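You operate a simulated robot arm through the tools that you are given. There is no shell and no other tool.

You are at the controls of a simulated two-armed robot. One attempt, no reset.

JOB
Move the steel bar to the tool trough and shut its latches again.
Fine: open both latches to lift it out.
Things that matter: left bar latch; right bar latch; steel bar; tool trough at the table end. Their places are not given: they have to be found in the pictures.

Only the result counts: the job must be done as asked and must still hold three seconds after the hand-in. Knocking over, shifting, dropping, spilling or breaking anything else fails it.

ROBOT AND FRAMES
Two 7-joint arms with fingered hands on one trunk that stands fixed in place. Base frame: the origin is at the foot of the trunk, x ahead of it, y to its left, z up. Readings come in mm, degrees, newtons and seconds.
The left shoulder is at [50, 214, 869], the right one opposite. With the tool pointing down near the work surface each hand reaches from about 400 to 880 mm from the base axis, measured 20 degrees to its own side. Payload 3 kg a hand.
Tool frame (each hand has its own): the origin (TCP) lies between the finger pads and is the grasp point; the fingertips stand 26 mm ahead of it; z points along the fingers, y is the line along which they close. Largest opening 132 mm; the body of the gripper starts 73 mm behind the TCP. The gripper is a hand of 3 fingers: y runs from the thumb to the fingers, the wrist lies at [0, 0, -229] in the tool frame.
Orientation is told as [roll, pitch, yaw] about the base's x, y, z axes, in that order, counted from this pose: with the fingers straight down and closing along the base's y, the tool's x points along the base's -x, its y along +y and its z along -z.

CONTROLS
- The arms move only by the tool apply_moves. It takes "left_moves", "right_moves" or both (then of equal length, played together; a hand with none holds still); each is a list of rows, each an object (a shift or turn left out is 0) with "rot": the turn, a rotation vector about the base's x, y, z in degrees, a list of three; "offset": the shift along the base's x, y, z in mm, a list of three. In form: [{"rot": [ax, ay, az], "offset": [tx, ty, tz]}, ...]. A call has 1 to 20 rows; each row shifts and turns the commanded pose from where the row before left it. A row lasts 0.2 s, in which the tool goes at most 50 mm and 8.6 degrees; a call with a longer step from one row to the next is refused whole. A pose out of reach is approached as far as the arm can. The call stops where the force on the tool passes 40 N (or 10 N more than at its start, if that is more) or the arm is blocked; 0.2 s more then pass. In this call time passes only in rows, and 0.2 s behind the last. The reply holds the time, the measured pose of the TCP, the force on the tool along the base axes, the opening and the grip force, in the units named above and with some noise, with the torque about the TCP (base axes, N m) and any sound that the robot's microphone picked up.
- Cameras (640 x 400 px; columns grow to the right, rows downward): "scene" is now at [19.6, -28.7, 1517]; the picture's right is [-0.39, -0.92, 0.00], its down [-0.58, 0.25, -0.78] and it looks along [0.72, -0.30, -0.63] (base axes); focal length 338 px, centre (320, 200). "left" rides on the left gripper at [-62, 3, -92] in its tool frame; the picture's right is [-0.05, -1.00, 0.00], its down [0.83, -0.04, -0.56] and it looks along [0.55, -0.03, 0.83] (tool axes); focal length 230 px, centre (320, 200). "right" rides on the right gripper at [62, 3, -92] in its tool frame; the picture's right is [-0.05, 1.00, 0.00], its down [-0.83, -0.04, -0.56] and it looks along [-0.55, -0.03, 0.83] (tool axes); focal length 230 px, centre (320, 200).
- camera(camera): a new picture of that camera. The clock stands still meanwhile.
- set_fingers(finger1, finger2, thumb_bend, hand): sets how far each is bent, from 0 (flat) to 1 (curled in); at 0.3 the hand is open as for a grip, at 0.7 the pads meet at the TCP. One left out holds its place. A second passes; each finger stops where it meets its share of the squeeze, and holds until it gets a number again. It is the only way to open and close the hand. It gives what a move gives, with no picture; readings hold the bend of each and the force on the fingers (four entries, about 0 where the hand has none), thumb and palm.
- pan_tilt(pan, tilt): turns the head with the scene camera to pan (to the left, within 86 degrees either way) and tilt (down, from -29 to 69), counted from straight ahead of the robot. It gives what a move gives.
- measure_at(camera, pixels): for up to 12 pixels [column, row] of the newest picture of that camera ("zoom" is the newest enlarged one), the place [x, y, z] in the base frame of the surface seen there, good to about 3 mm, but the place of the scene camera against the robot may be out by one fixed shift of up to 25 mm in any direction. The clock stands still meanwhile.
- enlarge(camera, box): a new picture of the part [left, top, right, bottom] of that camera's present view, enlarged. The clock stands still meanwhile.
- sign_off(): hands the job in; it is judged then, once.

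Open the grippers and draw the arms clear of the work before you hand the job in, unless the task says otherwise.

The tools are called as a command line: name --argument value ..., lists and objects as JSON in quotes. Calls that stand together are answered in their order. apply_moves: Moves the arms, as the interface text tells. Its arguments: {"type":"object","properties":{"left_moves":{"type":"array"},"right_moves":{"type":"array"}},"required":[]} The other tools are called the same way: set_fingers (finger1, finger2, thumb_bend, hand) moves the fingers one by one; pan_tilt (pan, tilt) turns the head that bears the scene camera; camera (camera) takes a picture; measure_at (camera, pixels) gives the place of the surface under pixels of a picture; enlarge (camera, box) takes an enlarged picture of a part of a camera's view; sign_off () hands the job in.

At the start:

```text
time: 0.0
left_position: [531.6, -33.9, 1122.9]
left_tcp_rot: [0.0, 0.0, -22.1]
left_wrist_force: [-0.2, -0.8, -0.4]
left_moment: [-0.02, -0.04, 0.01]
left_opening: 131.8
left_grip_force: 0.1
left_shape: jaw
left_bend: [0.3, 0.3, 0.3]
left_finger forces: [0.0, 0.1, 0.0, 0.1, 0.0, 0.1]
right_position: [351.6, -401.8, 1186.1]
right_tcp_rot: [0.0, 0.0, -22.0]
right_wrist_force: [-1.0, -0.2, 0.0]
right_moment: [0.02, 0.01, 0.0]
right_opening: 132.0
right_grip_force: 0.1
right_shape: jaw
right_bend: [0.3, 0.3, 0.3]
right_finger forces: [0.1, 0.0, 0.0, 0.1, 0.1, 0.0]
head pan, tilt: [-23.1, 38.9]
```

scene: 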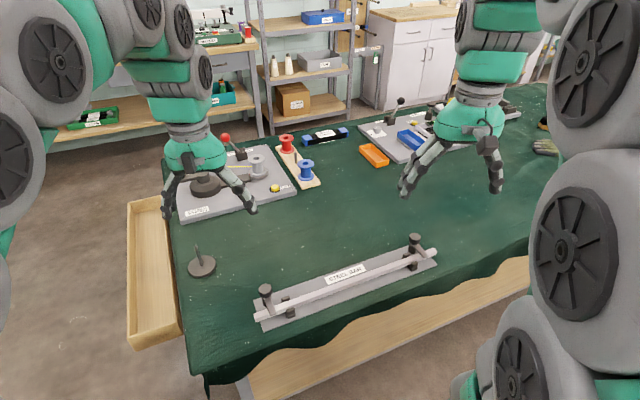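
right: 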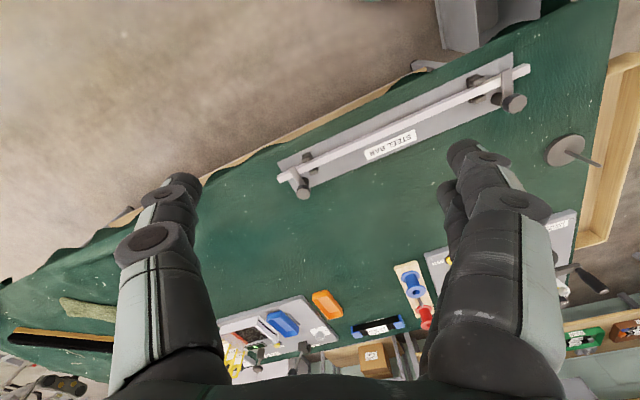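
left: 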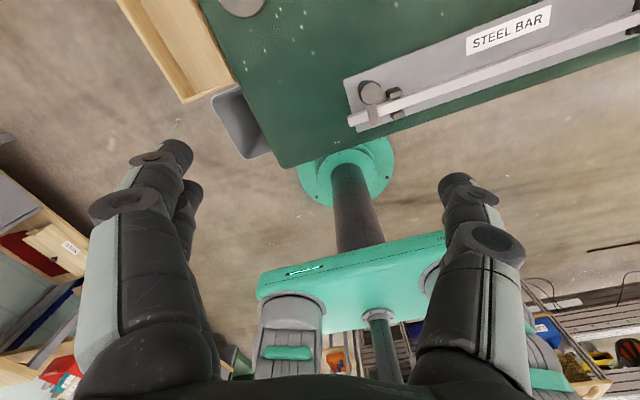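

The scene shows the steel bar on a gray plate from about (258,315) to (435,253), with knobbed latches near (268,295) and (413,245), and a wooden trough near (150,275). I enlarge the fixture and the trough to understand them.

enlarge --camera "scene" --box '[240, 220, 340, 340]'

enlarge --camera "scene" --box '[360, 220, 460, 300]'

enlarge --camera "scene" --box '[110, 180, 230, 360]'

enlarge --camera "right" --box '[260, 30, 560, 210]'

enlarge --camera "left" --box '[320, 20, 640, 160]'

```text
3.33 times, centred on (290, 280) of scene
```

zoom: 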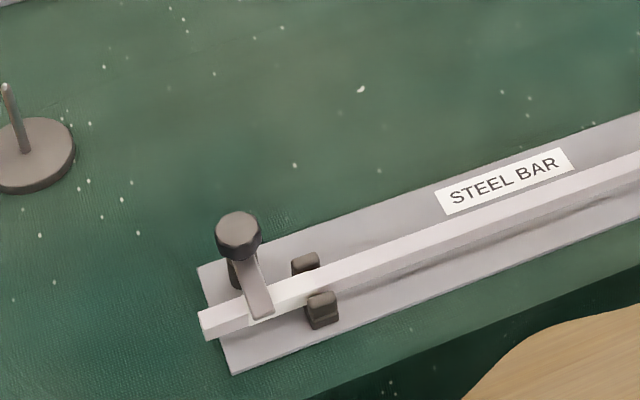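

```text
5.00 times, centred on (410, 260) of scene
```

zoom: 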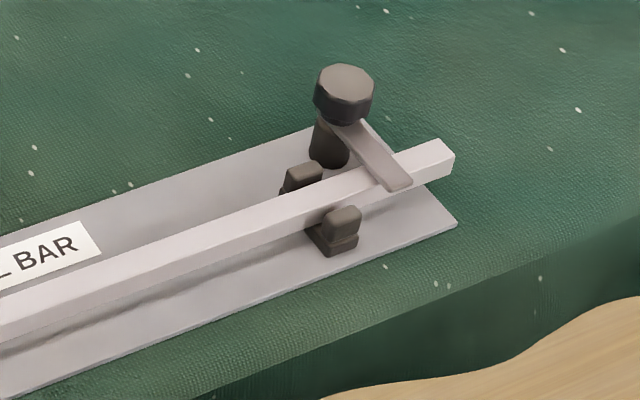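

```text
2.22 times, centred on (170, 270) of scene
```

zoom: 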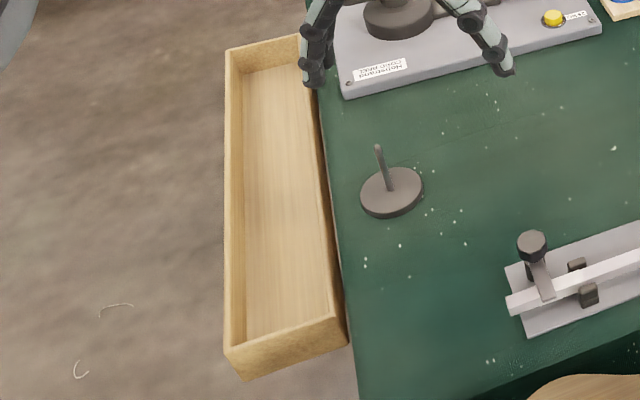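

```text
2.13 times, centred on (410, 120) of right
```

zoom: 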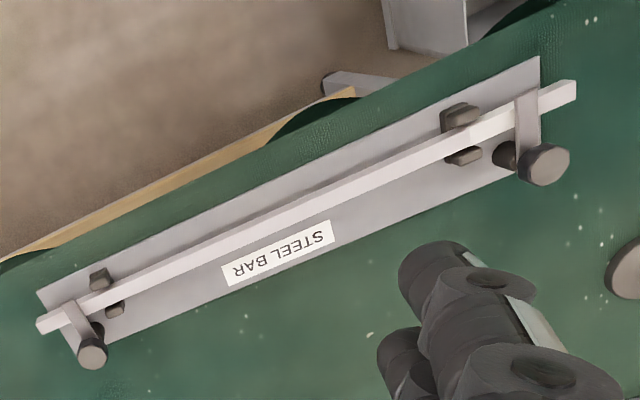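

```text
2.00 times, centred on (480, 90) of left
```

zoom: 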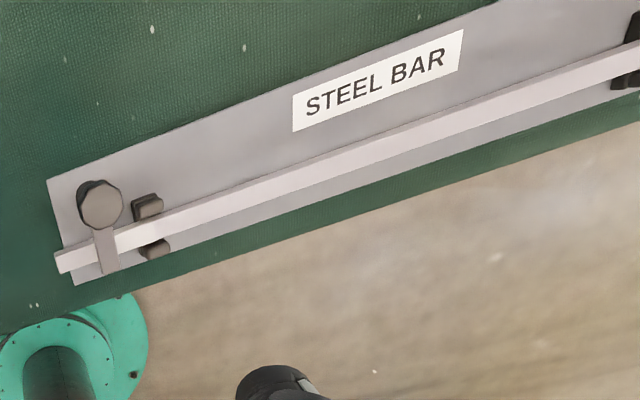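

The latches look like posts behind the bar, each with a knob on top and an arm reaching over the bar. I measure key points in all three cameras to locate them and find the scene camera's shift.

measure_at --camera "right" --pixels '[[515, 107], [303, 193], [528, 70], [280, 179], [505, 92], [294, 172], [390, 145], [512, 58], [280, 160], [565, 150], [600, 220], [612, 70]]'

measure_at --camera "left" --pixels '[[371, 92], [350, 121], [372, 115], [395, 93], [398, 112], [508, 30], [346, 80], [358, 131], [240, 5], [180, 60], [195, 98], [228, 82]]'

measure_at --camera "scene" --pixels '[[265, 289], [415, 239], [257, 317], [434, 254], [150, 280], [200, 266], [132, 205], [160, 200], [133, 340], [178, 325], [345, 273], [197, 248]]'

```text
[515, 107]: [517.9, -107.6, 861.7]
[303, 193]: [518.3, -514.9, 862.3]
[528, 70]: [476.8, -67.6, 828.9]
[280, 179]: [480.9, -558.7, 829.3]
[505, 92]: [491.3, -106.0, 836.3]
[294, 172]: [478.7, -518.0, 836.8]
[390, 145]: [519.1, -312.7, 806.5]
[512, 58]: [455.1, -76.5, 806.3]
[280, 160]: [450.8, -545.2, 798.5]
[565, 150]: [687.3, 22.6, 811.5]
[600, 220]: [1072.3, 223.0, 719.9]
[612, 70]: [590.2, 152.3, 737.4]
```

```text
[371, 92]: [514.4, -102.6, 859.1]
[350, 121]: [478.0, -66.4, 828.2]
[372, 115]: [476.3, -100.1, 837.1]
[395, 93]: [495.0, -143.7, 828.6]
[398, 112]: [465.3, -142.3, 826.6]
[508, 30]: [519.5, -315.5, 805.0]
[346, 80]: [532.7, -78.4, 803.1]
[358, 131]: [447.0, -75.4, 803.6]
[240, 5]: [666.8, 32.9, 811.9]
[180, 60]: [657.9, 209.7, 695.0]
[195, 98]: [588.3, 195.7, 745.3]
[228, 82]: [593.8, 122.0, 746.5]
```

```text
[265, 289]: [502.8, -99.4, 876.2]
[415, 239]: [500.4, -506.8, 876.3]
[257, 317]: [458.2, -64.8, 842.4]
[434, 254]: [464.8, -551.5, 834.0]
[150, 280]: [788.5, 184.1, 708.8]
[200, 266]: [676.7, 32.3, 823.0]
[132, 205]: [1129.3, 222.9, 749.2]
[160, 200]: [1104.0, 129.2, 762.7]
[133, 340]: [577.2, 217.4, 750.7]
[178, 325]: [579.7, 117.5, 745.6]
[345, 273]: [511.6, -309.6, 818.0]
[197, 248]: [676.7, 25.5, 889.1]
```

Wrist-camera readings put the bar along y at x≈479 (y −65 to −560, top z≈829), the knobs at (517,−105,861) and (518,−515,862), and the trough at x≈590–1140, y≈120–220, with its floor at z≈695. The scene camera is off by about (−14,+5,+14). I bring both hands above their own latches for a closer look.

apply_moves --right_moves '[{"offset": [24, -18, -25]}, {"offset": [24, -18, -25]}, {"offset": [24, -18, -25]}, {"offset": [24, -18, -25]}, {"offset": [24, -18, -25]}, {"offset": [24, -18, -25]}]' --left_moves '[{"offset": [0, -5, -15]}, {"offset": [0, -5, -15]}, {"offset": [0, -5, -15]}, {"offset": [0, -5, -15]}, {"offset": [0, -5, -15]}, {"offset": [0, -5, -15]}]'

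camera --camera "right"

camera --camera "left"

camera --camera "scene"

```text
time: 1.4
left_position: [532.6, -61.3, 1032.1]
left_tcp_rot: [0.0, 0.0, -22.1]
left_wrist_force: [0.0, 0.2, -0.4]
left_moment: [0.03, 0.0, -0.01]
left_opening: 132.0
left_grip_force: 0.1
left_shape: jaw
left_bend: [0.3, 0.3, 0.3]
left_finger forces: [0.0, 0.0, 0.0, 0.0, 0.0, 0.0]
right_position: [497.9, -507.8, 1037.2]
right_tcp_rot: [0.0, 0.0, -22.2]
right_wrist_force: [-0.1, -0.3, 0.9]
right_moment: [0.01, 0.0, 0.01]
right_opening: 131.6
right_grip_force: 0.1
right_shape: jaw
right_bend: [0.3, 0.3, 0.3]
right_finger forces: [0.1, 0.0, 0.0, 0.0, 0.0, 0.0]
head pan, tilt: [-23.1, 38.9]
```

```text
taken
```

right: 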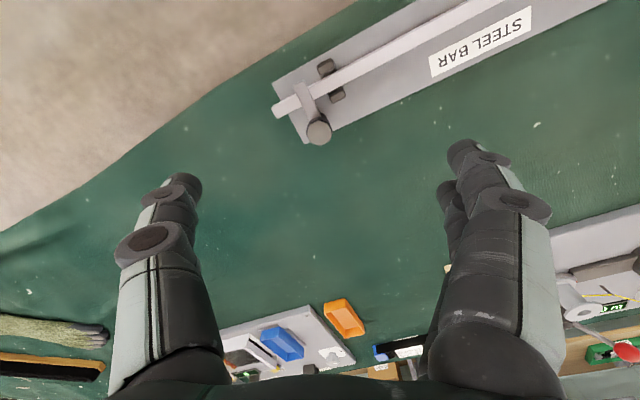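

```text
taken
```

left: 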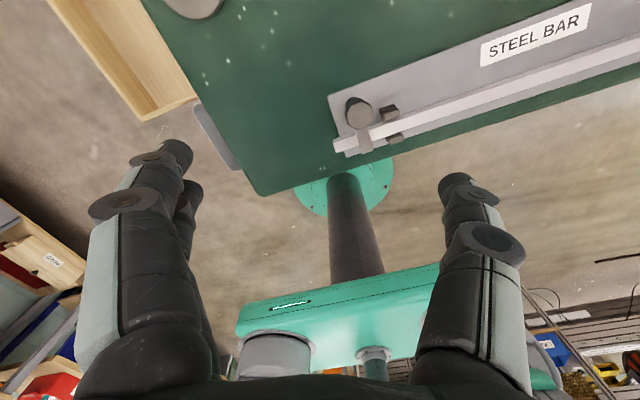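

```text
taken
```

scene: 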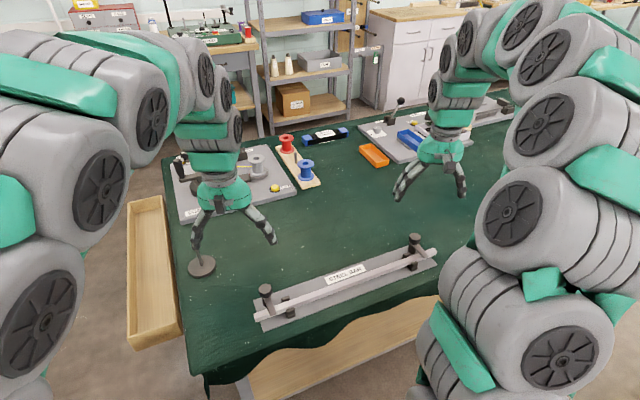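

Both hands are in view above the table and the right knob is now at (318,130) in the right camera. I enlarge both latches to see their build.

enlarge --camera "right" --box '[260, 50, 370, 150]'

enlarge --camera "left" --box '[320, 80, 430, 165]'

measure_at --camera "right" --pixels '[[318, 130], [310, 125], [327, 127], [318, 120], [305, 98], [280, 110], [327, 67], [336, 95], [328, 80], [290, 103], [330, 85], [400, 45]]'

measure_at --camera "left" --pixels '[[358, 112], [350, 112], [367, 112], [365, 142], [363, 132], [390, 111], [396, 138], [345, 142], [388, 128], [450, 107]]'

```text
4.00 times, centred on (315, 100) of right
```

zoom: 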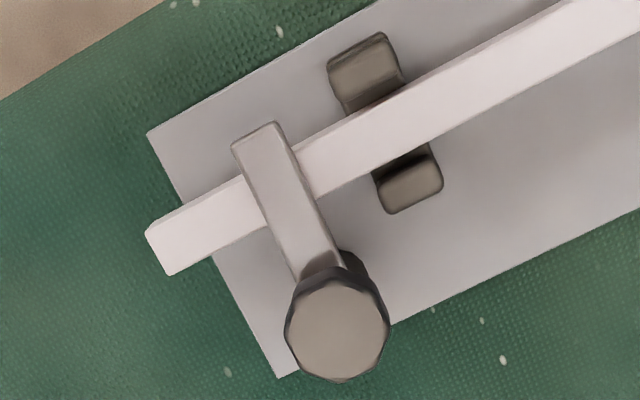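

```text
4.71 times, centred on (375, 122) of left
```

zoom: 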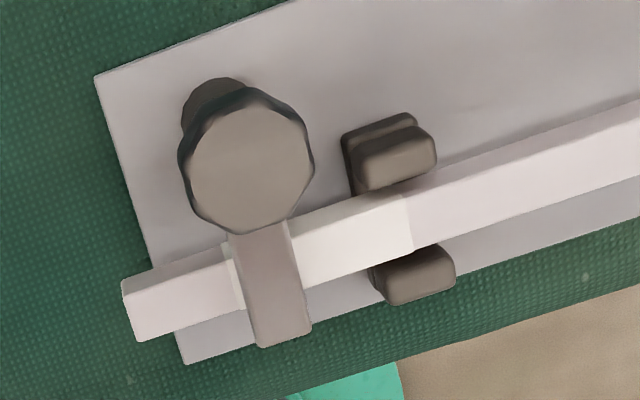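

```text
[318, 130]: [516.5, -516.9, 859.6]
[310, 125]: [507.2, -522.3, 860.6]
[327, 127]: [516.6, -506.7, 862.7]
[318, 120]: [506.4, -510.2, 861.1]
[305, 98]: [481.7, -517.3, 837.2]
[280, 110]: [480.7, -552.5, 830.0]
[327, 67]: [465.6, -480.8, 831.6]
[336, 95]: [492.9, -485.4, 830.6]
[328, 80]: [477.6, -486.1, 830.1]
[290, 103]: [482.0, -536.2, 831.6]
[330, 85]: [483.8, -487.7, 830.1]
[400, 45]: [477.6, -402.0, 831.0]
```

```text
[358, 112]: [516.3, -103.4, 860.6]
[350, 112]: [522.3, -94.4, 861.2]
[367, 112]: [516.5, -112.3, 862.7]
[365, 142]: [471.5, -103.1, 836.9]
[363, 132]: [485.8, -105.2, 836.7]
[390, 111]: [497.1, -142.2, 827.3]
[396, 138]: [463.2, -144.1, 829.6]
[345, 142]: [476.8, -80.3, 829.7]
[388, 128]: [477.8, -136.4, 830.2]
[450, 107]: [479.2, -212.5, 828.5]
```

The knobs are about 29 mm wide with tops at z≈861, the latch arms (z≈837) reach over the bar to x≈465, and the bar top is at z≈830. Before gripping, I enlarge the scene view of the hands to learn the finger spacing.

enlarge --camera "scene" --box '[380, 120, 490, 220]'

enlarge --camera "scene" --box '[170, 150, 290, 260]'

enlarge --camera "right" --box '[100, 100, 580, 400]'

measure_at --camera "right" --pixels '[[185, 185], [462, 155], [446, 195], [160, 195], [490, 165], [515, 195], [150, 240], [175, 300], [490, 250], [445, 220]]'

```text
4.00 times, centred on (435, 170) of scene
```

zoom: 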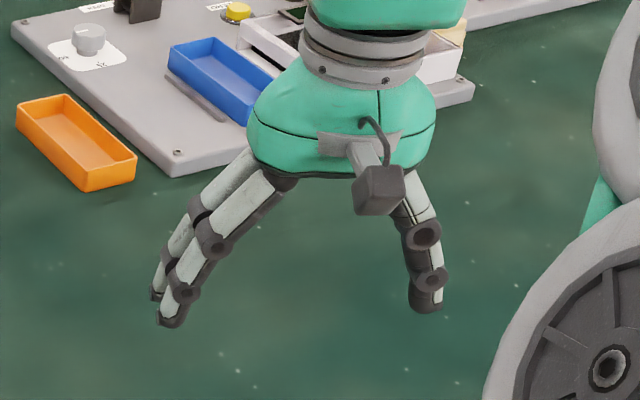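

```text
3.64 times, centred on (230, 205) of scene
```

zoom: 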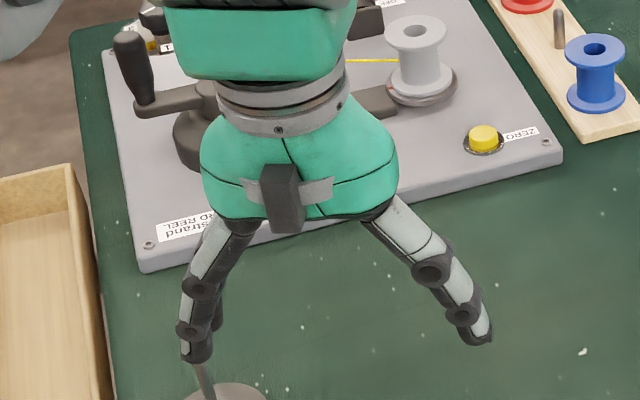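

```text
1.33 times, centred on (340, 250) of right
```

zoom: 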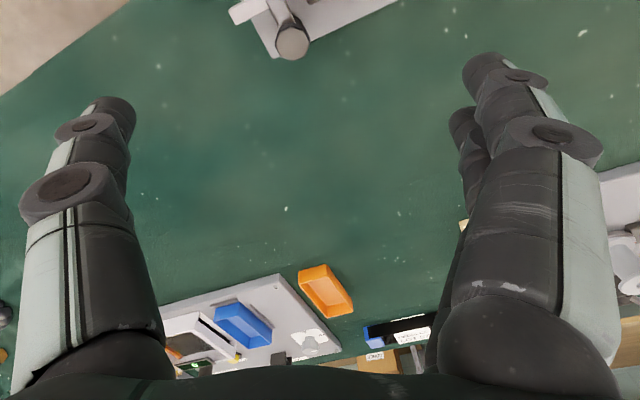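

```text
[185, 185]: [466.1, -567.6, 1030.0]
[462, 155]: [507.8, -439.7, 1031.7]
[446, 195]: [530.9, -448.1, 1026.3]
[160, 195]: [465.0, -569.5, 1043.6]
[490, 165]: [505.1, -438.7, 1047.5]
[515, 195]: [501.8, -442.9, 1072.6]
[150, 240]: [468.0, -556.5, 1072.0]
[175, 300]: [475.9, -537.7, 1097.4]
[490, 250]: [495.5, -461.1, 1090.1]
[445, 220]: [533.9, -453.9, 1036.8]
```

The two fingers sit about ±16 mm to the sides with the thumb opposite, which suits a three-point grip on a 29 mm knob. I lower both hands to roughly 100 mm above their knobs and centre them for a precise measurement.

apply_moves --right_moves '[{"offset": [6, -3, -25]}, {"offset": [6, -3, -25]}, {"offset": [6, -2, -25]}]' --left_moves '[{"offset": [-6, -14, -25]}, {"offset": [-5, -14, -25]}, {"offset": [-5, -14, -25]}]'

enlarge --camera "right" --box '[220, 50, 420, 200]'

enlarge --camera "left" --box '[220, 50, 420, 200]'

```text
time: 2.2
left_position: [517.1, -103.8, 957.2]
left_tcp_rot: [0.0, 0.0, -22.2]
left_wrist_force: [-0.2, 0.5, -0.1]
left_moment: [0.02, 0.02, -0.01]
left_opening: 131.8
left_grip_force: 0.0
left_shape: jaw
left_bend: [0.3, 0.3, 0.3]
left_finger forces: [0.1, 0.0, 0.1, 0.1, 0.0, 0.0]
right_position: [514.2, -515.9, 960.0]
right_tcp_rot: [0.0, 0.0, -22.1]
right_wrist_force: [0.1, -0.4, 0.3]
right_moment: [0.0, 0.02, 0.0]
right_opening: 131.9
right_grip_force: 0.0
right_shape: jaw
right_bend: [0.3, 0.3, 0.3]
right_finger forces: [0.0, 0.0, 0.0, 0.0, 0.1, 0.1]
head pan, tilt: [-23.1, 38.9]
```

```text
2.67 times, centred on (320, 125) of right
```

zoom: 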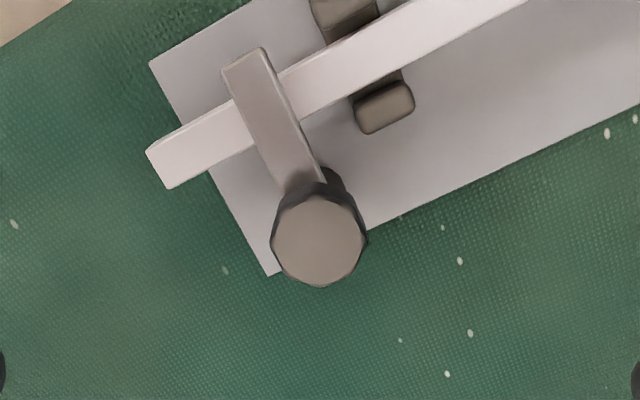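

```text
2.67 times, centred on (320, 125) of left
```

zoom: 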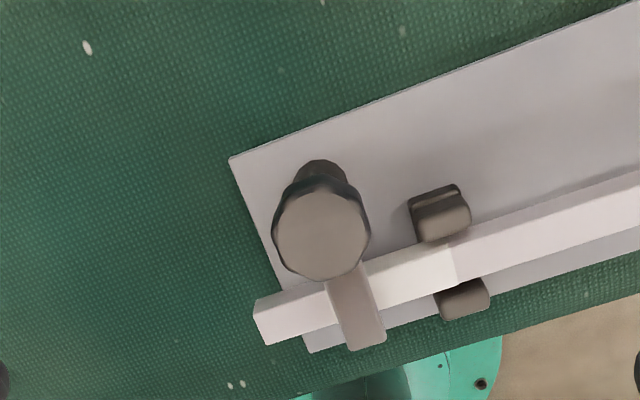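

The zooms show the knob tops clearly: right at about (320,240) and left at about (320,235). I measure the left knob on this zoom, covering its rim and the arm.

measure_at --camera "zoom" --pixels '[[322, 235], [280, 235], [366, 235], [322, 200], [322, 275], [357, 310], [365, 345], [265, 325], [440, 225], [460, 300], [315, 170], [500, 225]]'

camera --camera "right"

measure_at --camera "right" --pixels '[[320, 168], [304, 168], [335, 168], [320, 153], [320, 180], [300, 115], [291, 72], [263, 112], [343, 88], [277, 108], [350, 82]]'

```text
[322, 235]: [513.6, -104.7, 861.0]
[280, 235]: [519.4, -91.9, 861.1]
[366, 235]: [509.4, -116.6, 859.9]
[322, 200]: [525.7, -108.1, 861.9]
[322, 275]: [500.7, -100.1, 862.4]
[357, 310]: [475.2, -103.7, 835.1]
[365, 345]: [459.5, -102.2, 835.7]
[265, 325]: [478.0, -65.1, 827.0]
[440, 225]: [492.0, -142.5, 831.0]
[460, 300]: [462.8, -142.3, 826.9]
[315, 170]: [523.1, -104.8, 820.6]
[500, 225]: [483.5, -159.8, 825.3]
```

```text
taken
```

right: 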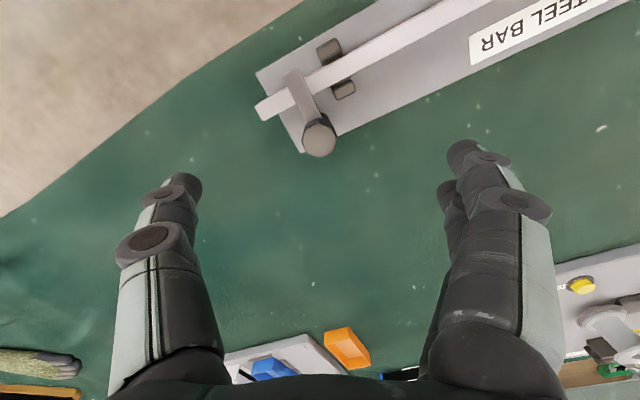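

```text
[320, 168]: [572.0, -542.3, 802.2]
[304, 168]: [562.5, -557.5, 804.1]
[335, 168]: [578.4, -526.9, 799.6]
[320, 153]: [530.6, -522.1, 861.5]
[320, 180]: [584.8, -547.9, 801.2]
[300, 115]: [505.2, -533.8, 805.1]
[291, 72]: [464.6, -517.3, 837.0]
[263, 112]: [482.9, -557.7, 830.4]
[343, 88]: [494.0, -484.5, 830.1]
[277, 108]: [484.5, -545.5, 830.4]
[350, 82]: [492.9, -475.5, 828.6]
```

I used the wrong rows for the right knob; it lies at about (320,140) in the full picture. I measure its rim again.

measure_at --camera "right" --pixels '[[320, 140], [305, 140], [334, 140], [320, 128], [320, 153], [308, 128], [330, 150], [308, 150], [331, 130], [305, 100], [295, 85]]'

```text
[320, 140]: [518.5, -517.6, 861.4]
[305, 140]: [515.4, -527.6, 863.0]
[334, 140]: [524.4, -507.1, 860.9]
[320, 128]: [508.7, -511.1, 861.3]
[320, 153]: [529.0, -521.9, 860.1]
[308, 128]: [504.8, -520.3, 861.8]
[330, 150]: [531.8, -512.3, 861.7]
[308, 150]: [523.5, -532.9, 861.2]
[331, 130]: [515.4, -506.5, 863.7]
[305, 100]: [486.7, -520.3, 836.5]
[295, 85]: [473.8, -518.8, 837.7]
```

The right knob is centred near (518,−518) and the left near (514,−104). Before gripping I test the wrist turn range in free air: right hand by +86°, left hand by −86°.

apply_moves --right_moves '[{"rot": [0, 0, 8.6]}, {"rot": [0, 0, 8.6]}, {"rot": [0, 0, 8.6]}, {"rot": [0, 0, 8.6]}, {"rot": [0, 0, 8.6]}, {"rot": [0, 0, 8.6]}, {"rot": [0, 0, 8.6]}, {"rot": [0, 0, 8.6]}, {"rot": [0, 0, 8.6]}, {"rot": [0, 0, 8.6]}]' --left_moves '[{"rot": [0, 0, -8.6]}, {"rot": [0, 0, -8.6]}, {"rot": [0, 0, -8.6]}, {"rot": [0, 0, -8.6]}, {"rot": [0, 0, -8.6]}, {"rot": [0, 0, -8.6]}, {"rot": [0, 0, -8.6]}, {"rot": [0, 0, -8.6]}, {"rot": [0, 0, -8.6]}, {"rot": [0, 0, -8.6]}]'

```text
time: 4.4
left_position: [515.1, -103.9, 956.0]
left_tcp_rot: [0.0, 0.0, -108.2]
left_wrist_force: [-0.2, -0.5, -0.8]
left_moment: [-0.02, -0.01, 0.01]
left_opening: 131.7
left_grip_force: 0.0
left_shape: jaw
left_bend: [0.3, 0.3, 0.3]
left_finger forces: [0.0, 0.1, 0.0, 0.1, 0.0, 0.0]
right_position: [514.3, -515.2, 960.2]
right_tcp_rot: [0.0, 0.1, 64.0]
right_wrist_force: [0.1, 0.1, 0.1]
right_moment: [0.03, 0.0, 0.01]
right_opening: 131.9
right_grip_force: 0.1
right_shape: jaw
right_bend: [0.3, 0.3, 0.3]
right_finger forces: [0.0, 0.1, 0.1, 0.1, 0.0, 0.0]
head pan, tilt: [-23.1, 38.9]
```

Both turned freely to 64° and −108°. From these new angles I take pictures to refine the knob positions and see any stops on the latch.

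enlarge --camera "right" --box '[240, 70, 400, 170]'

measure_at --camera "zoom" --pixels '[[320, 200], [320, 300], [320, 250], [270, 280], [370, 280]]'

enlarge --camera "left" --box '[240, 70, 400, 170]'

measure_at --camera "zoom" --pixels '[[320, 200], [320, 300], [320, 250], [270, 280], [370, 280]]'

```text
4.00 times, centred on (320, 120) of right
```

zoom: 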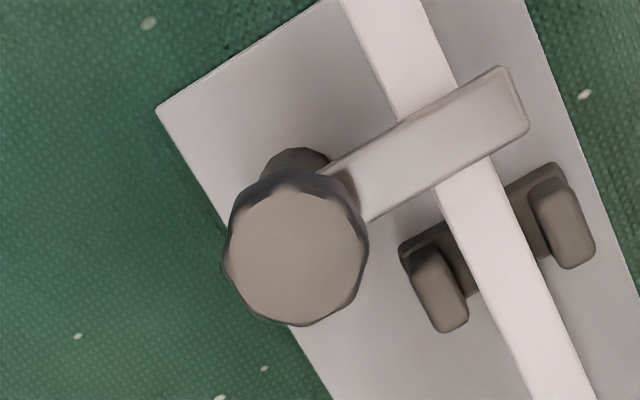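

```text
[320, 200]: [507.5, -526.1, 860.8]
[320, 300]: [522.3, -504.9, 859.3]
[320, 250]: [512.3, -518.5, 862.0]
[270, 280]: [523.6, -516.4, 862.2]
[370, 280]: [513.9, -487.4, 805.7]
```

```text
4.00 times, centred on (320, 120) of left
```

zoom: 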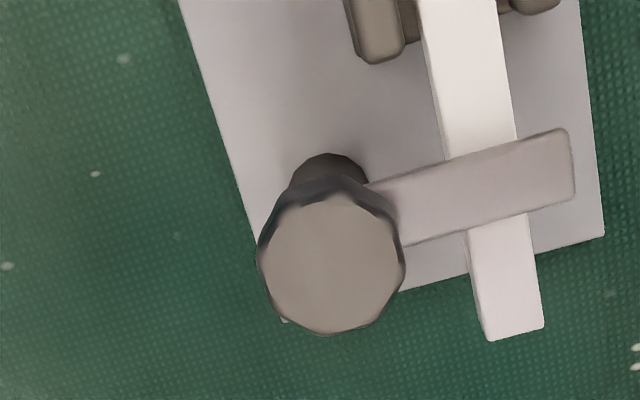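

```text
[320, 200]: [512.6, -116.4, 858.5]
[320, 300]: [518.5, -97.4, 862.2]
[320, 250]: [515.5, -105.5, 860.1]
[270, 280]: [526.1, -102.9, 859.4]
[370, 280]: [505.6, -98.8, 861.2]
```

Refined centres: right knob ≈ (518,−517), left knob ≈ (514,−103.5), tops at z 861. I turn the hands back (right to about −10°, left to about −22°), then lower the open right hand so its fingertips end just above the latch arm height (TCP z≈867).

apply_moves --right_moves '[{"rot": [0, 0, -8.2], "offset": [3.5, -1.8, 0]}, {"rot": [0, 0, -8.2]}, {"rot": [0, 0, -8.2]}, {"rot": [0, 0, -8.2]}, {"rot": [0, 0, -8.2]}, {"rot": [0, 0, -8.2]}, {"rot": [0, 0, -8.2]}, {"rot": [0, 0, -8.2]}, {"rot": [0, 0, -8.2]}, {"rot": [0, 0, 0], "offset": [0, 0, -25]}, {"offset": [0, 0, -25]}, {"offset": [0, 0, -20]}, {"offset": [0, 0, -13]}, {"offset": [0, 0, -10]}]' --left_moves '[{"rot": [0, 0, 8.6]}, {"rot": [0, 0, 8.6]}, {"rot": [0, 0, 8.6]}, {"rot": [0, 0, 8.6]}, {"rot": [0, 0, 8.6]}, {"rot": [0, 0, 8.6]}, {"rot": [0, 0, 8.6]}, {"rot": [0, 0, 8.6]}, {"rot": [0, 0, 8.6]}, {"rot": [0, 0, 8.6]}, {"offset": [0, 0, 0]}, {"offset": [0, 0, 0]}, {"offset": [0, 0, 0]}, {"offset": [0, 0, 0]}]'

camera --camera "right"

enlarge --camera "scene" --box '[360, 180, 480, 280]'

```text
time: 7.4
left_position: [516.1, -105.6, 957.1]
left_tcp_rot: [0.0, 0.0, -22.2]
left_wrist_force: [0.0, 0.6, 0.1]
left_moment: [0.01, 0.0, 0.03]
left_opening: 131.7
left_grip_force: 0.1
left_shape: jaw
left_bend: [0.3, 0.3, 0.3]
left_finger forces: [0.0, 0.0, 0.0, 0.0, 0.0, 0.0]
right_position: [518.9, -518.1, 866.9]
right_tcp_rot: [0.1, 0.2, -9.9]
right_wrist_force: [-0.1, -0.7, 0.3]
right_moment: [-0.02, -0.03, -0.03]
right_opening: 131.8
right_grip_force: 0.0
right_shape: jaw
right_bend: [0.3, 0.3, 0.3]
right_finger forces: [0.0, 0.1, 0.0, 0.0, 0.1, 0.0]
head pan, tilt: [-23.1, 38.9]
```

```text
taken
```

right: 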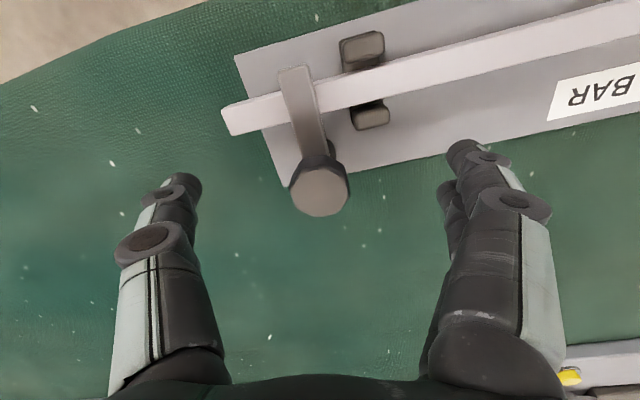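

```text
4.00 times, centred on (420, 230) of scene
```

zoom: 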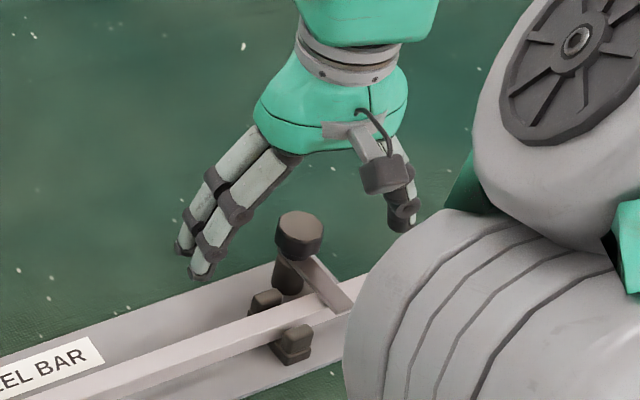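

The knob sits at (320,190), nearly on the tool centre, between thumb (left) and fingers (right). I close the right hand on it.

set_fingers --hand "right" --finger1 0.68 --finger2 0.68 --thumb_bend 0.68

camera --camera "right"

enlarge --camera "scene" --box '[360, 180, 480, 280]'

```text
time: 8.4
left_position: [516.6, -106.6, 956.2]
left_tcp_rot: [0.0, 0.0, -22.1]
left_wrist_force: [-0.1, -0.9, -0.5]
left_moment: [-0.04, 0.02, 0.01]
left_opening: 132.1
left_grip_force: 0.2
left_shape: jaw
left_bend: [0.3, 0.3, 0.3]
left_finger forces: [0.0, 0.1, 0.1, 0.0, 0.0, 0.1]
right_position: [519.2, -518.8, 867.6]
right_tcp_rot: [0.0, 0.0, -9.9]
right_wrist_force: [-0.6, -1.5, -2.5]
right_moment: [-0.04, 0.01, 0.03]
right_opening: 26.8
right_grip_force: 7.3
right_shape: fingers
right_bend: [0.64, 0.63, 0.64]
right_finger forces: [3.0, 3.2, 0.1, 0.1, 7.7, 0.1]
head pan, tilt: [-23.1, 38.9]
```

```text
taken
```

right: 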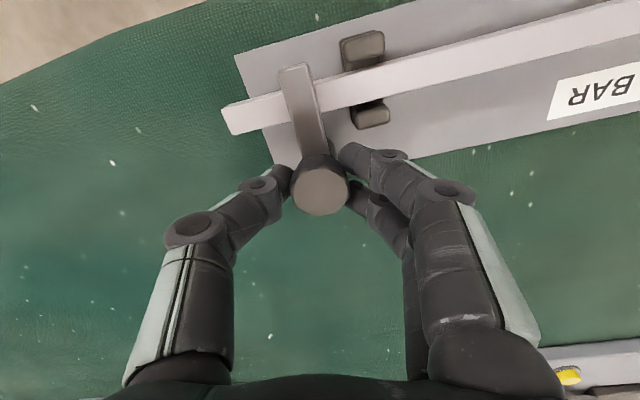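

```text
4.00 times, centred on (420, 230) of scene
```

zoom: 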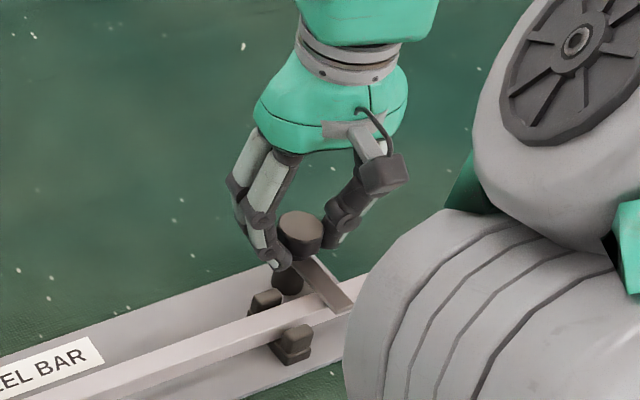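

The knob is gripped (opening 26.8, about 7 N). I try a small outward turn (+z, swinging the arm toward −y) and watch the torque.

apply_moves --right_moves '[{"rot": [0, 0, 4]}, {"rot": [0, 0, 4]}, {"rot": [0, 0, 4]}]'

camera --camera "right"

```text
time: 9.2
left_position: [517.1, -106.5, 957.1]
left_tcp_rot: [0.1, 0.0, -22.2]
left_wrist_force: [0.0, 0.9, 0.7]
left_moment: [-0.01, 0.02, 0.02]
left_opening: 131.9
left_grip_force: 0.1
left_shape: jaw
left_bend: [0.3, 0.3, 0.3]
left_finger forces: [0.0, 0.1, 0.1, 0.0, 0.0, 0.1]
right_position: [518.4, -518.0, 867.1]
right_tcp_rot: [0.1, 0.0, 2.1]
right_wrist_force: [1.9, -2.5, -6.6]
right_moment: [-0.06, -0.04, 0.01]
right_opening: 26.3
right_grip_force: 6.9
right_shape: fingers
right_bend: [0.64, 0.64, 0.64]
right_finger forces: [2.4, 3.5, 0.0, 0.0, 8.0, 0.1]
head pan, tilt: [-23.1, 38.9]
```

```text
taken
```

right: 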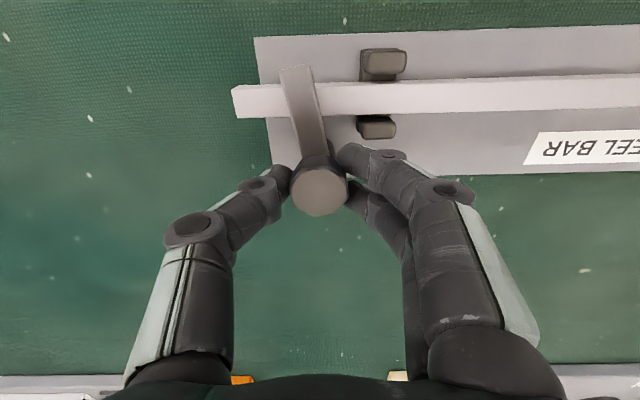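

The arm turned with the hand (relative to the plate it swung outward) with almost no torque. I continue the turn in steps.

apply_moves --right_moves '[{"rot": [0, 0, 6]}, {"rot": [0, 0, 6]}, {"rot": [0, 0, 6]}, {"rot": [0, 0, 6]}, {"rot": [0, 0, 6]}]'

camera --camera "right"

```text
time: 10.4
left_position: [516.7, -105.7, 957.4]
left_tcp_rot: [0.0, 0.0, -22.2]
left_wrist_force: [-0.5, 0.5, 0.7]
left_moment: [-0.02, -0.03, 0.0]
left_opening: 132.2
left_grip_force: 0.0
left_shape: jaw
left_bend: [0.3, 0.3, 0.3]
left_finger forces: [0.1, 0.0, 0.0, 0.1, 0.0, 0.0]
right_position: [517.5, -518.0, 867.5]
right_tcp_rot: [0.0, 0.1, 32.1]
right_wrist_force: [1.6, -4.1, -4.6]
right_moment: [-0.05, -0.03, -0.02]
right_opening: 25.9
right_grip_force: 7.4
right_shape: fingers
right_bend: [0.65, 0.64, 0.64]
right_finger forces: [2.6, 3.2, 0.1, 0.1, 8.7, 0.0]
head pan, tilt: [-23.1, 38.9]
```

```text
taken
```

right: 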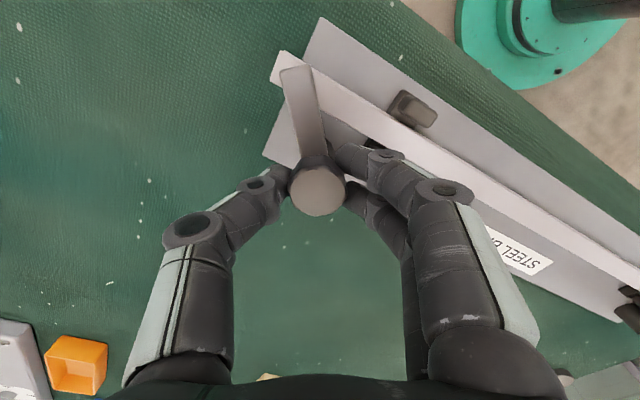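

The arm is now about 42° open and still follows. I continue another 48°.

apply_moves --right_moves '[{"rot": [0, 0, 6]}, {"rot": [0, 0, 6]}, {"rot": [0, 0, 6]}, {"rot": [0, 0, 6]}, {"rot": [0, 0, 6]}, {"rot": [0, 0, 6]}, {"rot": [0, 0, 6]}, {"rot": [0, 0, 6]}]'

camera --camera "right"

camera --camera "scene"

```text
time: 12.2
left_position: [515.8, -106.1, 957.0]
left_tcp_rot: [0.0, 0.0, -22.1]
left_wrist_force: [0.5, 0.3, 0.3]
left_moment: [-0.02, 0.02, 0.02]
left_opening: 132.1
left_grip_force: 0.0
left_shape: jaw
left_bend: [0.3, 0.3, 0.3]
left_finger forces: [0.1, 0.0, 0.0, 0.0, 0.0, 0.0]
right_position: [517.4, -518.2, 866.9]
right_tcp_rot: [0.0, 0.1, 71.2]
right_wrist_force: [2.3, -8.7, 1.6]
right_moment: [-0.21, -0.09, -0.03]
right_opening: 26.0
right_grip_force: 8.3
right_shape: fingers
right_bend: [0.65, 0.65, 0.64]
right_finger forces: [4.5, 2.4, 0.0, 0.0, 10.2, 0.1]
right hand out of reach, approached as far as the arm can: row 7, 8
head pan, tilt: [-23.1, 38.9]
```

```text
taken
```

right: 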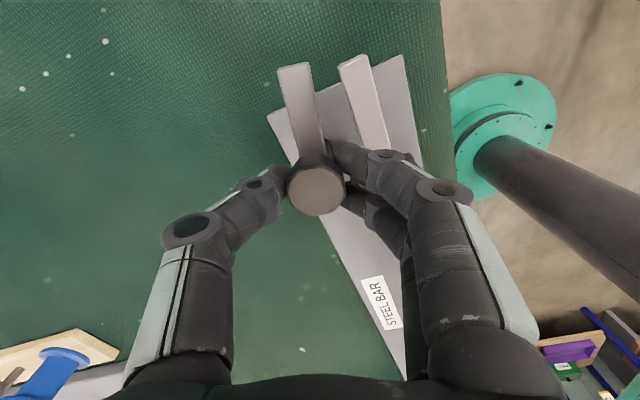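

```text
taken
```

scene: 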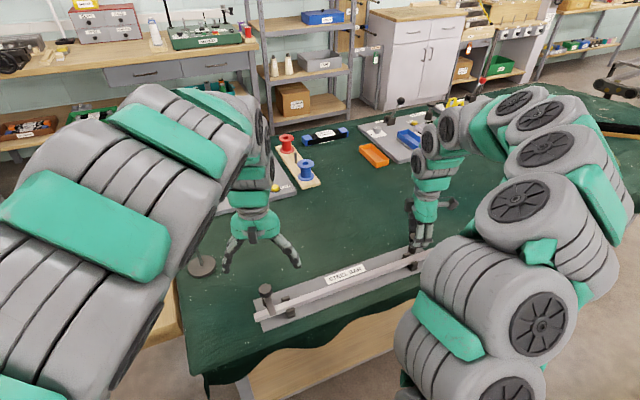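

The right wrist reached its limit at 71°, with the arm about 81° open and now clear of the bar (it lies nearly parallel to it at (300,100)). I release the knob.

set_fingers --hand "right" --finger1 0.3 --finger2 0.3 --thumb_bend 0.3

apply_moves --right_moves '[{"offset": [0, 0, 20]}, {"offset": [0, 0, 30]}, {"offset": [0, 0, 40]}]'

camera --camera "right"

measure_at --camera "right" --pixels '[[315, 150], [295, 80], [300, 100], [350, 80], [365, 110], [330, 140], [300, 140], [385, 150]]'

```text
time: 13.2
left_position: [516.4, -104.6, 955.3]
left_tcp_rot: [0.1, 0.0, -22.1]
left_wrist_force: [0.3, -0.9, -0.5]
left_moment: [-0.03, 0.01, 0.03]
left_opening: 132.0
left_grip_force: 0.1
left_shape: jaw
left_bend: [0.3, 0.3, 0.3]
left_finger forces: [0.1, 0.0, 0.0, 0.1, 0.1, 0.1]
right_position: [517.3, -519.0, 867.3]
right_tcp_rot: [0.0, 0.0, 71.1]
right_wrist_force: [-0.3, -0.1, -0.5]
right_moment: [-0.04, 0.02, 0.03]
right_opening: 133.8
right_grip_force: 0.1
right_shape: fingers
right_bend: [0.3, 0.3, 0.3]
right_finger forces: [0.0, 0.1, 0.0, 0.0, 0.0, 0.1]
head pan, tilt: [-23.1, 38.9]
```

```text
time: 14.0
left_position: [515.8, -105.6, 956.6]
left_tcp_rot: [-0.1, 0.0, -22.1]
left_wrist_force: [-0.3, 1.4, 0.6]
left_moment: [0.03, 0.01, 0.01]
left_opening: 132.0
left_grip_force: 0.1
left_shape: jaw
left_bend: [0.3, 0.3, 0.3]
left_finger forces: [0.0, 0.0, 0.0, 0.0, 0.0, 0.0]
right_position: [508.4, -515.2, 954.2]
right_tcp_rot: [0.1, 0.0, 71.1]
right_wrist_force: [-1.4, 1.0, 0.1]
right_moment: [-0.02, 0.0, 0.03]
right_opening: 134.3
right_grip_force: 0.0
right_shape: fingers
right_bend: [0.3, 0.3, 0.3]
right_finger forces: [0.1, 0.1, 0.1, 0.0, 0.1, 0.1]
right hand out of reach, approached as far as the arm can: row 3
head pan, tilt: [-23.1, 38.9]
```

```text
taken
```

right: 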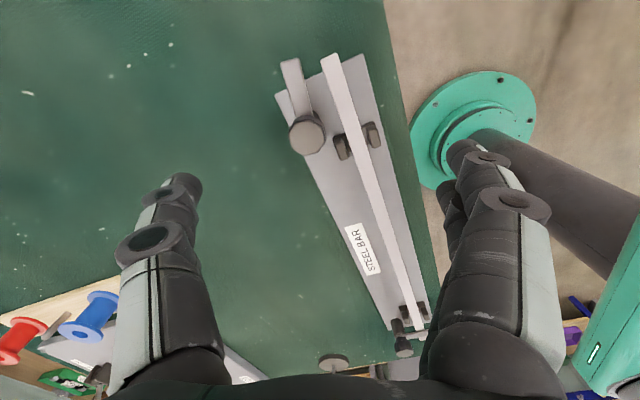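

```text
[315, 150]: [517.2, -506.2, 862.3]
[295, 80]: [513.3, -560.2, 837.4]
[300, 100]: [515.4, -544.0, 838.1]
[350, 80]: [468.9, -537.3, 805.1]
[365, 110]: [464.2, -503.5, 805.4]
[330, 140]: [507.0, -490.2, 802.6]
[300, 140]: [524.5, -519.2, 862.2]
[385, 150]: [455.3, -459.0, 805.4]
```

The right latch stays open with its arm along −y (tip at about (513,−562)), well clear of the bar. I retract the right hand up and to the right, while lowering the open left hand around the left knob.

apply_moves --right_moves '[{"rot": [0, 0, -8], "offset": [-9.8, -12.2, 14]}, {"rot": [0, 0, -8], "offset": [-9.8, -12.2, 14]}, {"rot": [0, 0, -8], "offset": [-9.8, -12.2, 14]}, {"rot": [0, 0, -8], "offset": [-9.8, -12.2, 14]}, {"rot": [0, 0, -8], "offset": [-9.8, -12.2, 14]}, {"rot": [0, 0, -8], "offset": [-9.8, -12.2, 14]}, {"rot": [0, 0, -8], "offset": [-9.8, -12.2, 14]}, {"rot": [0, 0, -8], "offset": [-9.8, -12.2, 14]}, {"rot": [0, 0, -8], "offset": [-9.8, -12.2, 14]}, {"rot": [0, 0, -8], "offset": [-9.8, -12.2, 14]}]' --left_moves '[{"offset": [-2, 2, 0]}, {"offset": [0, 0, -20]}, {"offset": [0, 0, -20]}, {"offset": [0, 0, -20]}, {"offset": [0, 0, -15]}, {"offset": [0, 0, -8]}, {"offset": [0, 0, -7]}, {"offset": [0, 0, 0]}, {"offset": [0, 0, 0]}, {"offset": [0, 0, 0]}]'

camera --camera "left"

camera --camera "scene"

```text
time: 16.2
left_position: [516.0, -103.1, 867.6]
left_tcp_rot: [0.0, 0.0, -22.1]
left_wrist_force: [0.5, 0.5, -0.3]
left_moment: [-0.01, 0.02, 0.01]
left_opening: 131.7
left_grip_force: 0.0
left_shape: jaw
left_bend: [0.3, 0.3, 0.3]
left_finger forces: [0.0, 0.0, 0.0, 0.0, 0.1, 0.0]
right_position: [411.3, -637.0, 1092.2]
right_tcp_rot: [0.1, 0.1, -9.0]
right_wrist_force: [-0.1, -0.1, -0.7]
right_moment: [-0.01, 0.01, 0.0]
right_opening: 134.2
right_grip_force: 0.0
right_shape: fingers
right_bend: [0.3, 0.3, 0.3]
right_finger forces: [0.0, 0.1, 0.0, 0.0, 0.0, 0.0]
head pan, tilt: [-23.1, 38.9]
```

```text
taken
```

left: 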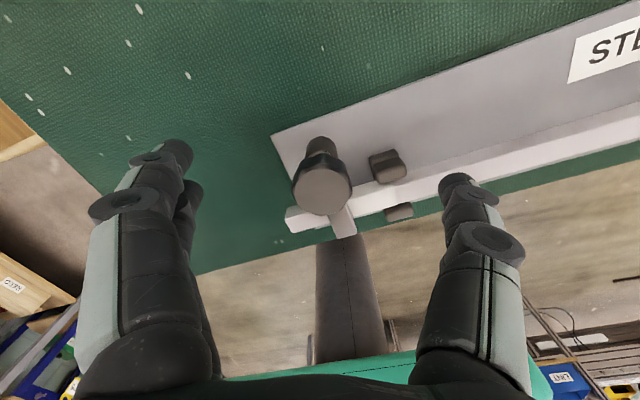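

```text
taken
```

scene: 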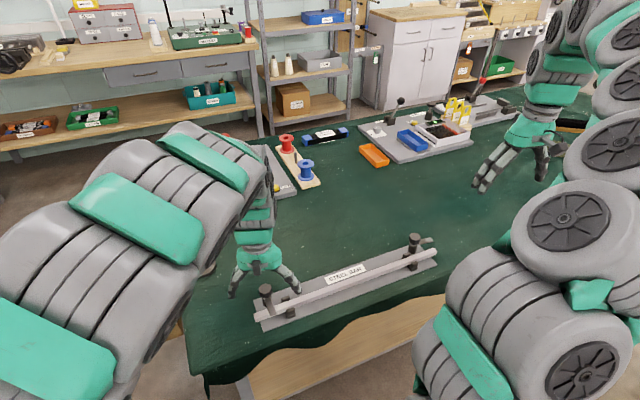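

The left knob sits at (322,190), centred in the tool. I close the left hand on it.

set_fingers --hand "left" --finger1 0.68 --finger2 0.68 --thumb_bend 0.68

apply_moves --left_moves '[{"rot": [0, 0, -4]}, {"rot": [0, 0, -4]}, {"rot": [0, 0, -4]}]'

camera --camera "left"

```text
time: 17.2
left_position: [515.5, -102.2, 867.0]
left_tcp_rot: [0.0, 0.0, -22.2]
left_wrist_force: [-1.2, -3.1, -3.0]
left_moment: [-0.08, 0.02, 0.0]
left_opening: 26.6
left_grip_force: 6.7
left_shape: fingers
left_bend: [0.64, 0.64, 0.64]
left_finger forces: [2.7, 2.8, 0.0, 0.0, 8.9, 0.0]
right_position: [410.5, -637.8, 1091.5]
right_tcp_rot: [0.0, 0.0, -9.0]
right_wrist_force: [0.3, -1.2, -0.5]
right_moment: [0.01, -0.01, 0.01]
right_opening: 134.5
right_grip_force: 0.0
right_shape: fingers
right_bend: [0.3, 0.3, 0.3]
right_finger forces: [0.0, 0.0, 0.1, 0.1, 0.1, 0.1]
head pan, tilt: [-23.1, 38.9]
```

```text
time: 18.0
left_position: [514.5, -103.1, 866.3]
left_tcp_rot: [0.0, 0.0, -34.1]
left_wrist_force: [-2.6, -1.6, 2.6]
left_moment: [-0.03, 0.05, 0.21]
left_opening: 26.9
left_grip_force: 9.1
left_shape: fingers
left_bend: [0.64, 0.65, 0.64]
left_finger forces: [3.1, 6.1, 0.0, 0.0, 9.3, 0.1]
right_position: [410.7, -638.1, 1093.0]
right_tcp_rot: [0.0, 0.0, -9.0]
right_wrist_force: [0.7, 0.8, -0.3]
right_moment: [-0.04, -0.03, -0.03]
right_opening: 134.1
right_grip_force: 0.1
right_shape: fingers
right_bend: [0.3, 0.3, 0.3]
right_finger forces: [0.1, 0.0, 0.0, 0.0, 0.0, 0.1]
head pan, tilt: [-23.1, 38.9]
```

```text
taken
```

left: 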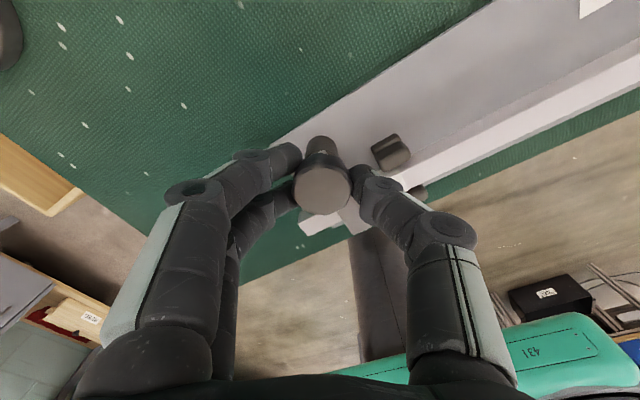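

This time the torque rose to 0.21 N·m and the arm (now at (358,215) in the image) stayed over the bar while the hand slipped, so the left latch has a stop that way. I turn back and try the other direction gently.

apply_moves --left_moves '[{"rot": [0, 0, 4]}, {"rot": [0, 0, 4]}, {"rot": [0, 0, 4]}]'

apply_moves --left_moves '[{"rot": [0, 0, 4]}, {"rot": [0, 0, 4]}, {"rot": [0, 0, 4]}]'

camera --camera "left"

```text
time: 18.8
left_position: [513.1, -103.5, 865.8]
left_tcp_rot: [0.0, -0.1, -22.0]
left_wrist_force: [-3.0, -0.4, 2.2]
left_moment: [0.01, 0.04, 0.02]
left_opening: 26.7
left_grip_force: 8.5
left_shape: fingers
left_bend: [0.64, 0.65, 0.64]
left_finger forces: [4.1, 5.0, 0.0, 0.0, 8.5, 0.1]
right_position: [411.1, -636.9, 1093.5]
right_tcp_rot: [0.0, 0.0, -8.9]
right_wrist_force: [-0.2, -0.1, 0.6]
right_moment: [0.03, 0.02, 0.01]
right_opening: 134.3
right_grip_force: 0.0
right_shape: fingers
right_bend: [0.3, 0.3, 0.3]
right_finger forces: [0.0, 0.1, 0.1, 0.0, 0.1, 0.1]
head pan, tilt: [-23.1, 38.9]
```

```text
time: 19.6
left_position: [514.8, -104.2, 867.3]
left_tcp_rot: [0.0, 0.0, -10.1]
left_wrist_force: [-5.5, 1.6, -0.1]
left_moment: [0.04, 0.09, -0.03]
left_opening: 26.5
left_grip_force: 8.5
left_shape: fingers
left_bend: [0.64, 0.64, 0.65]
left_finger forces: [4.0, 5.7, 0.1, 0.1, 7.5, 0.0]
right_position: [410.8, -637.1, 1092.9]
right_tcp_rot: [-0.1, 0.0, -9.0]
right_wrist_force: [0.0, 0.8, 0.1]
right_moment: [0.01, -0.01, -0.01]
right_opening: 134.2
right_grip_force: 0.1
right_shape: fingers
right_bend: [0.3, 0.3, 0.3]
right_finger forces: [0.0, 0.1, 0.1, 0.0, 0.1, 0.0]
head pan, tilt: [-23.1, 38.9]
```

```text
taken
```

left: 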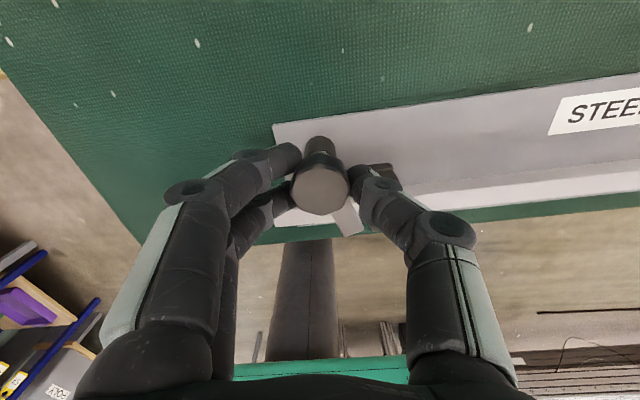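

Torque is near zero and the arm now swings toward −y with the hand. I continue this turn in 6° steps.

apply_moves --left_moves '[{"rot": [0, 0, 6]}, {"rot": [0, 0, 6]}, {"rot": [0, 0, 6]}, {"rot": [0, 0, 6]}]'

camera --camera "left"

enlarge --camera "scene" --box '[210, 220, 350, 340]'

```text
time: 20.6
left_position: [514.6, -102.6, 867.3]
left_tcp_rot: [-0.1, 0.0, 14.0]
left_wrist_force: [-3.3, -2.3, 1.6]
left_moment: [0.01, 0.1, -0.04]
left_opening: 26.6
left_grip_force: 8.6
left_shape: fingers
left_bend: [0.64, 0.64, 0.65]
left_finger forces: [4.2, 5.2, 0.1, 0.0, 8.0, 0.0]
right_position: [410.6, -638.2, 1093.9]
right_tcp_rot: [0.1, 0.0, -9.0]
right_wrist_force: [-0.1, -0.9, 0.0]
right_moment: [-0.01, -0.01, 0.02]
right_opening: 134.3
right_grip_force: 0.1
right_shape: fingers
right_bend: [0.3, 0.3, 0.3]
right_finger forces: [0.0, 0.0, 0.0, 0.1, 0.0, 0.0]
head pan, tilt: [-23.1, 38.9]
```

```text
taken
```

left: 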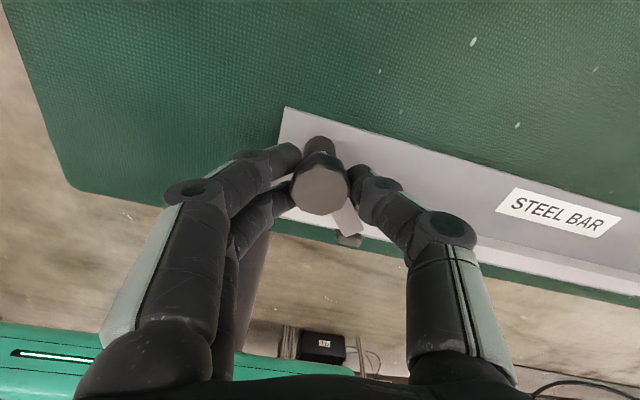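

```text
3.33 times, centred on (280, 280) of scene
```

zoom: 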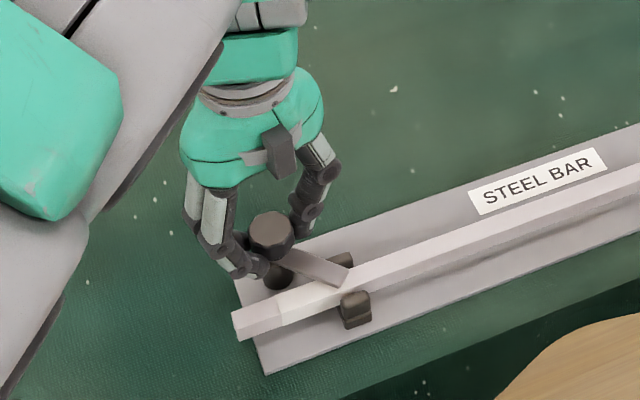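

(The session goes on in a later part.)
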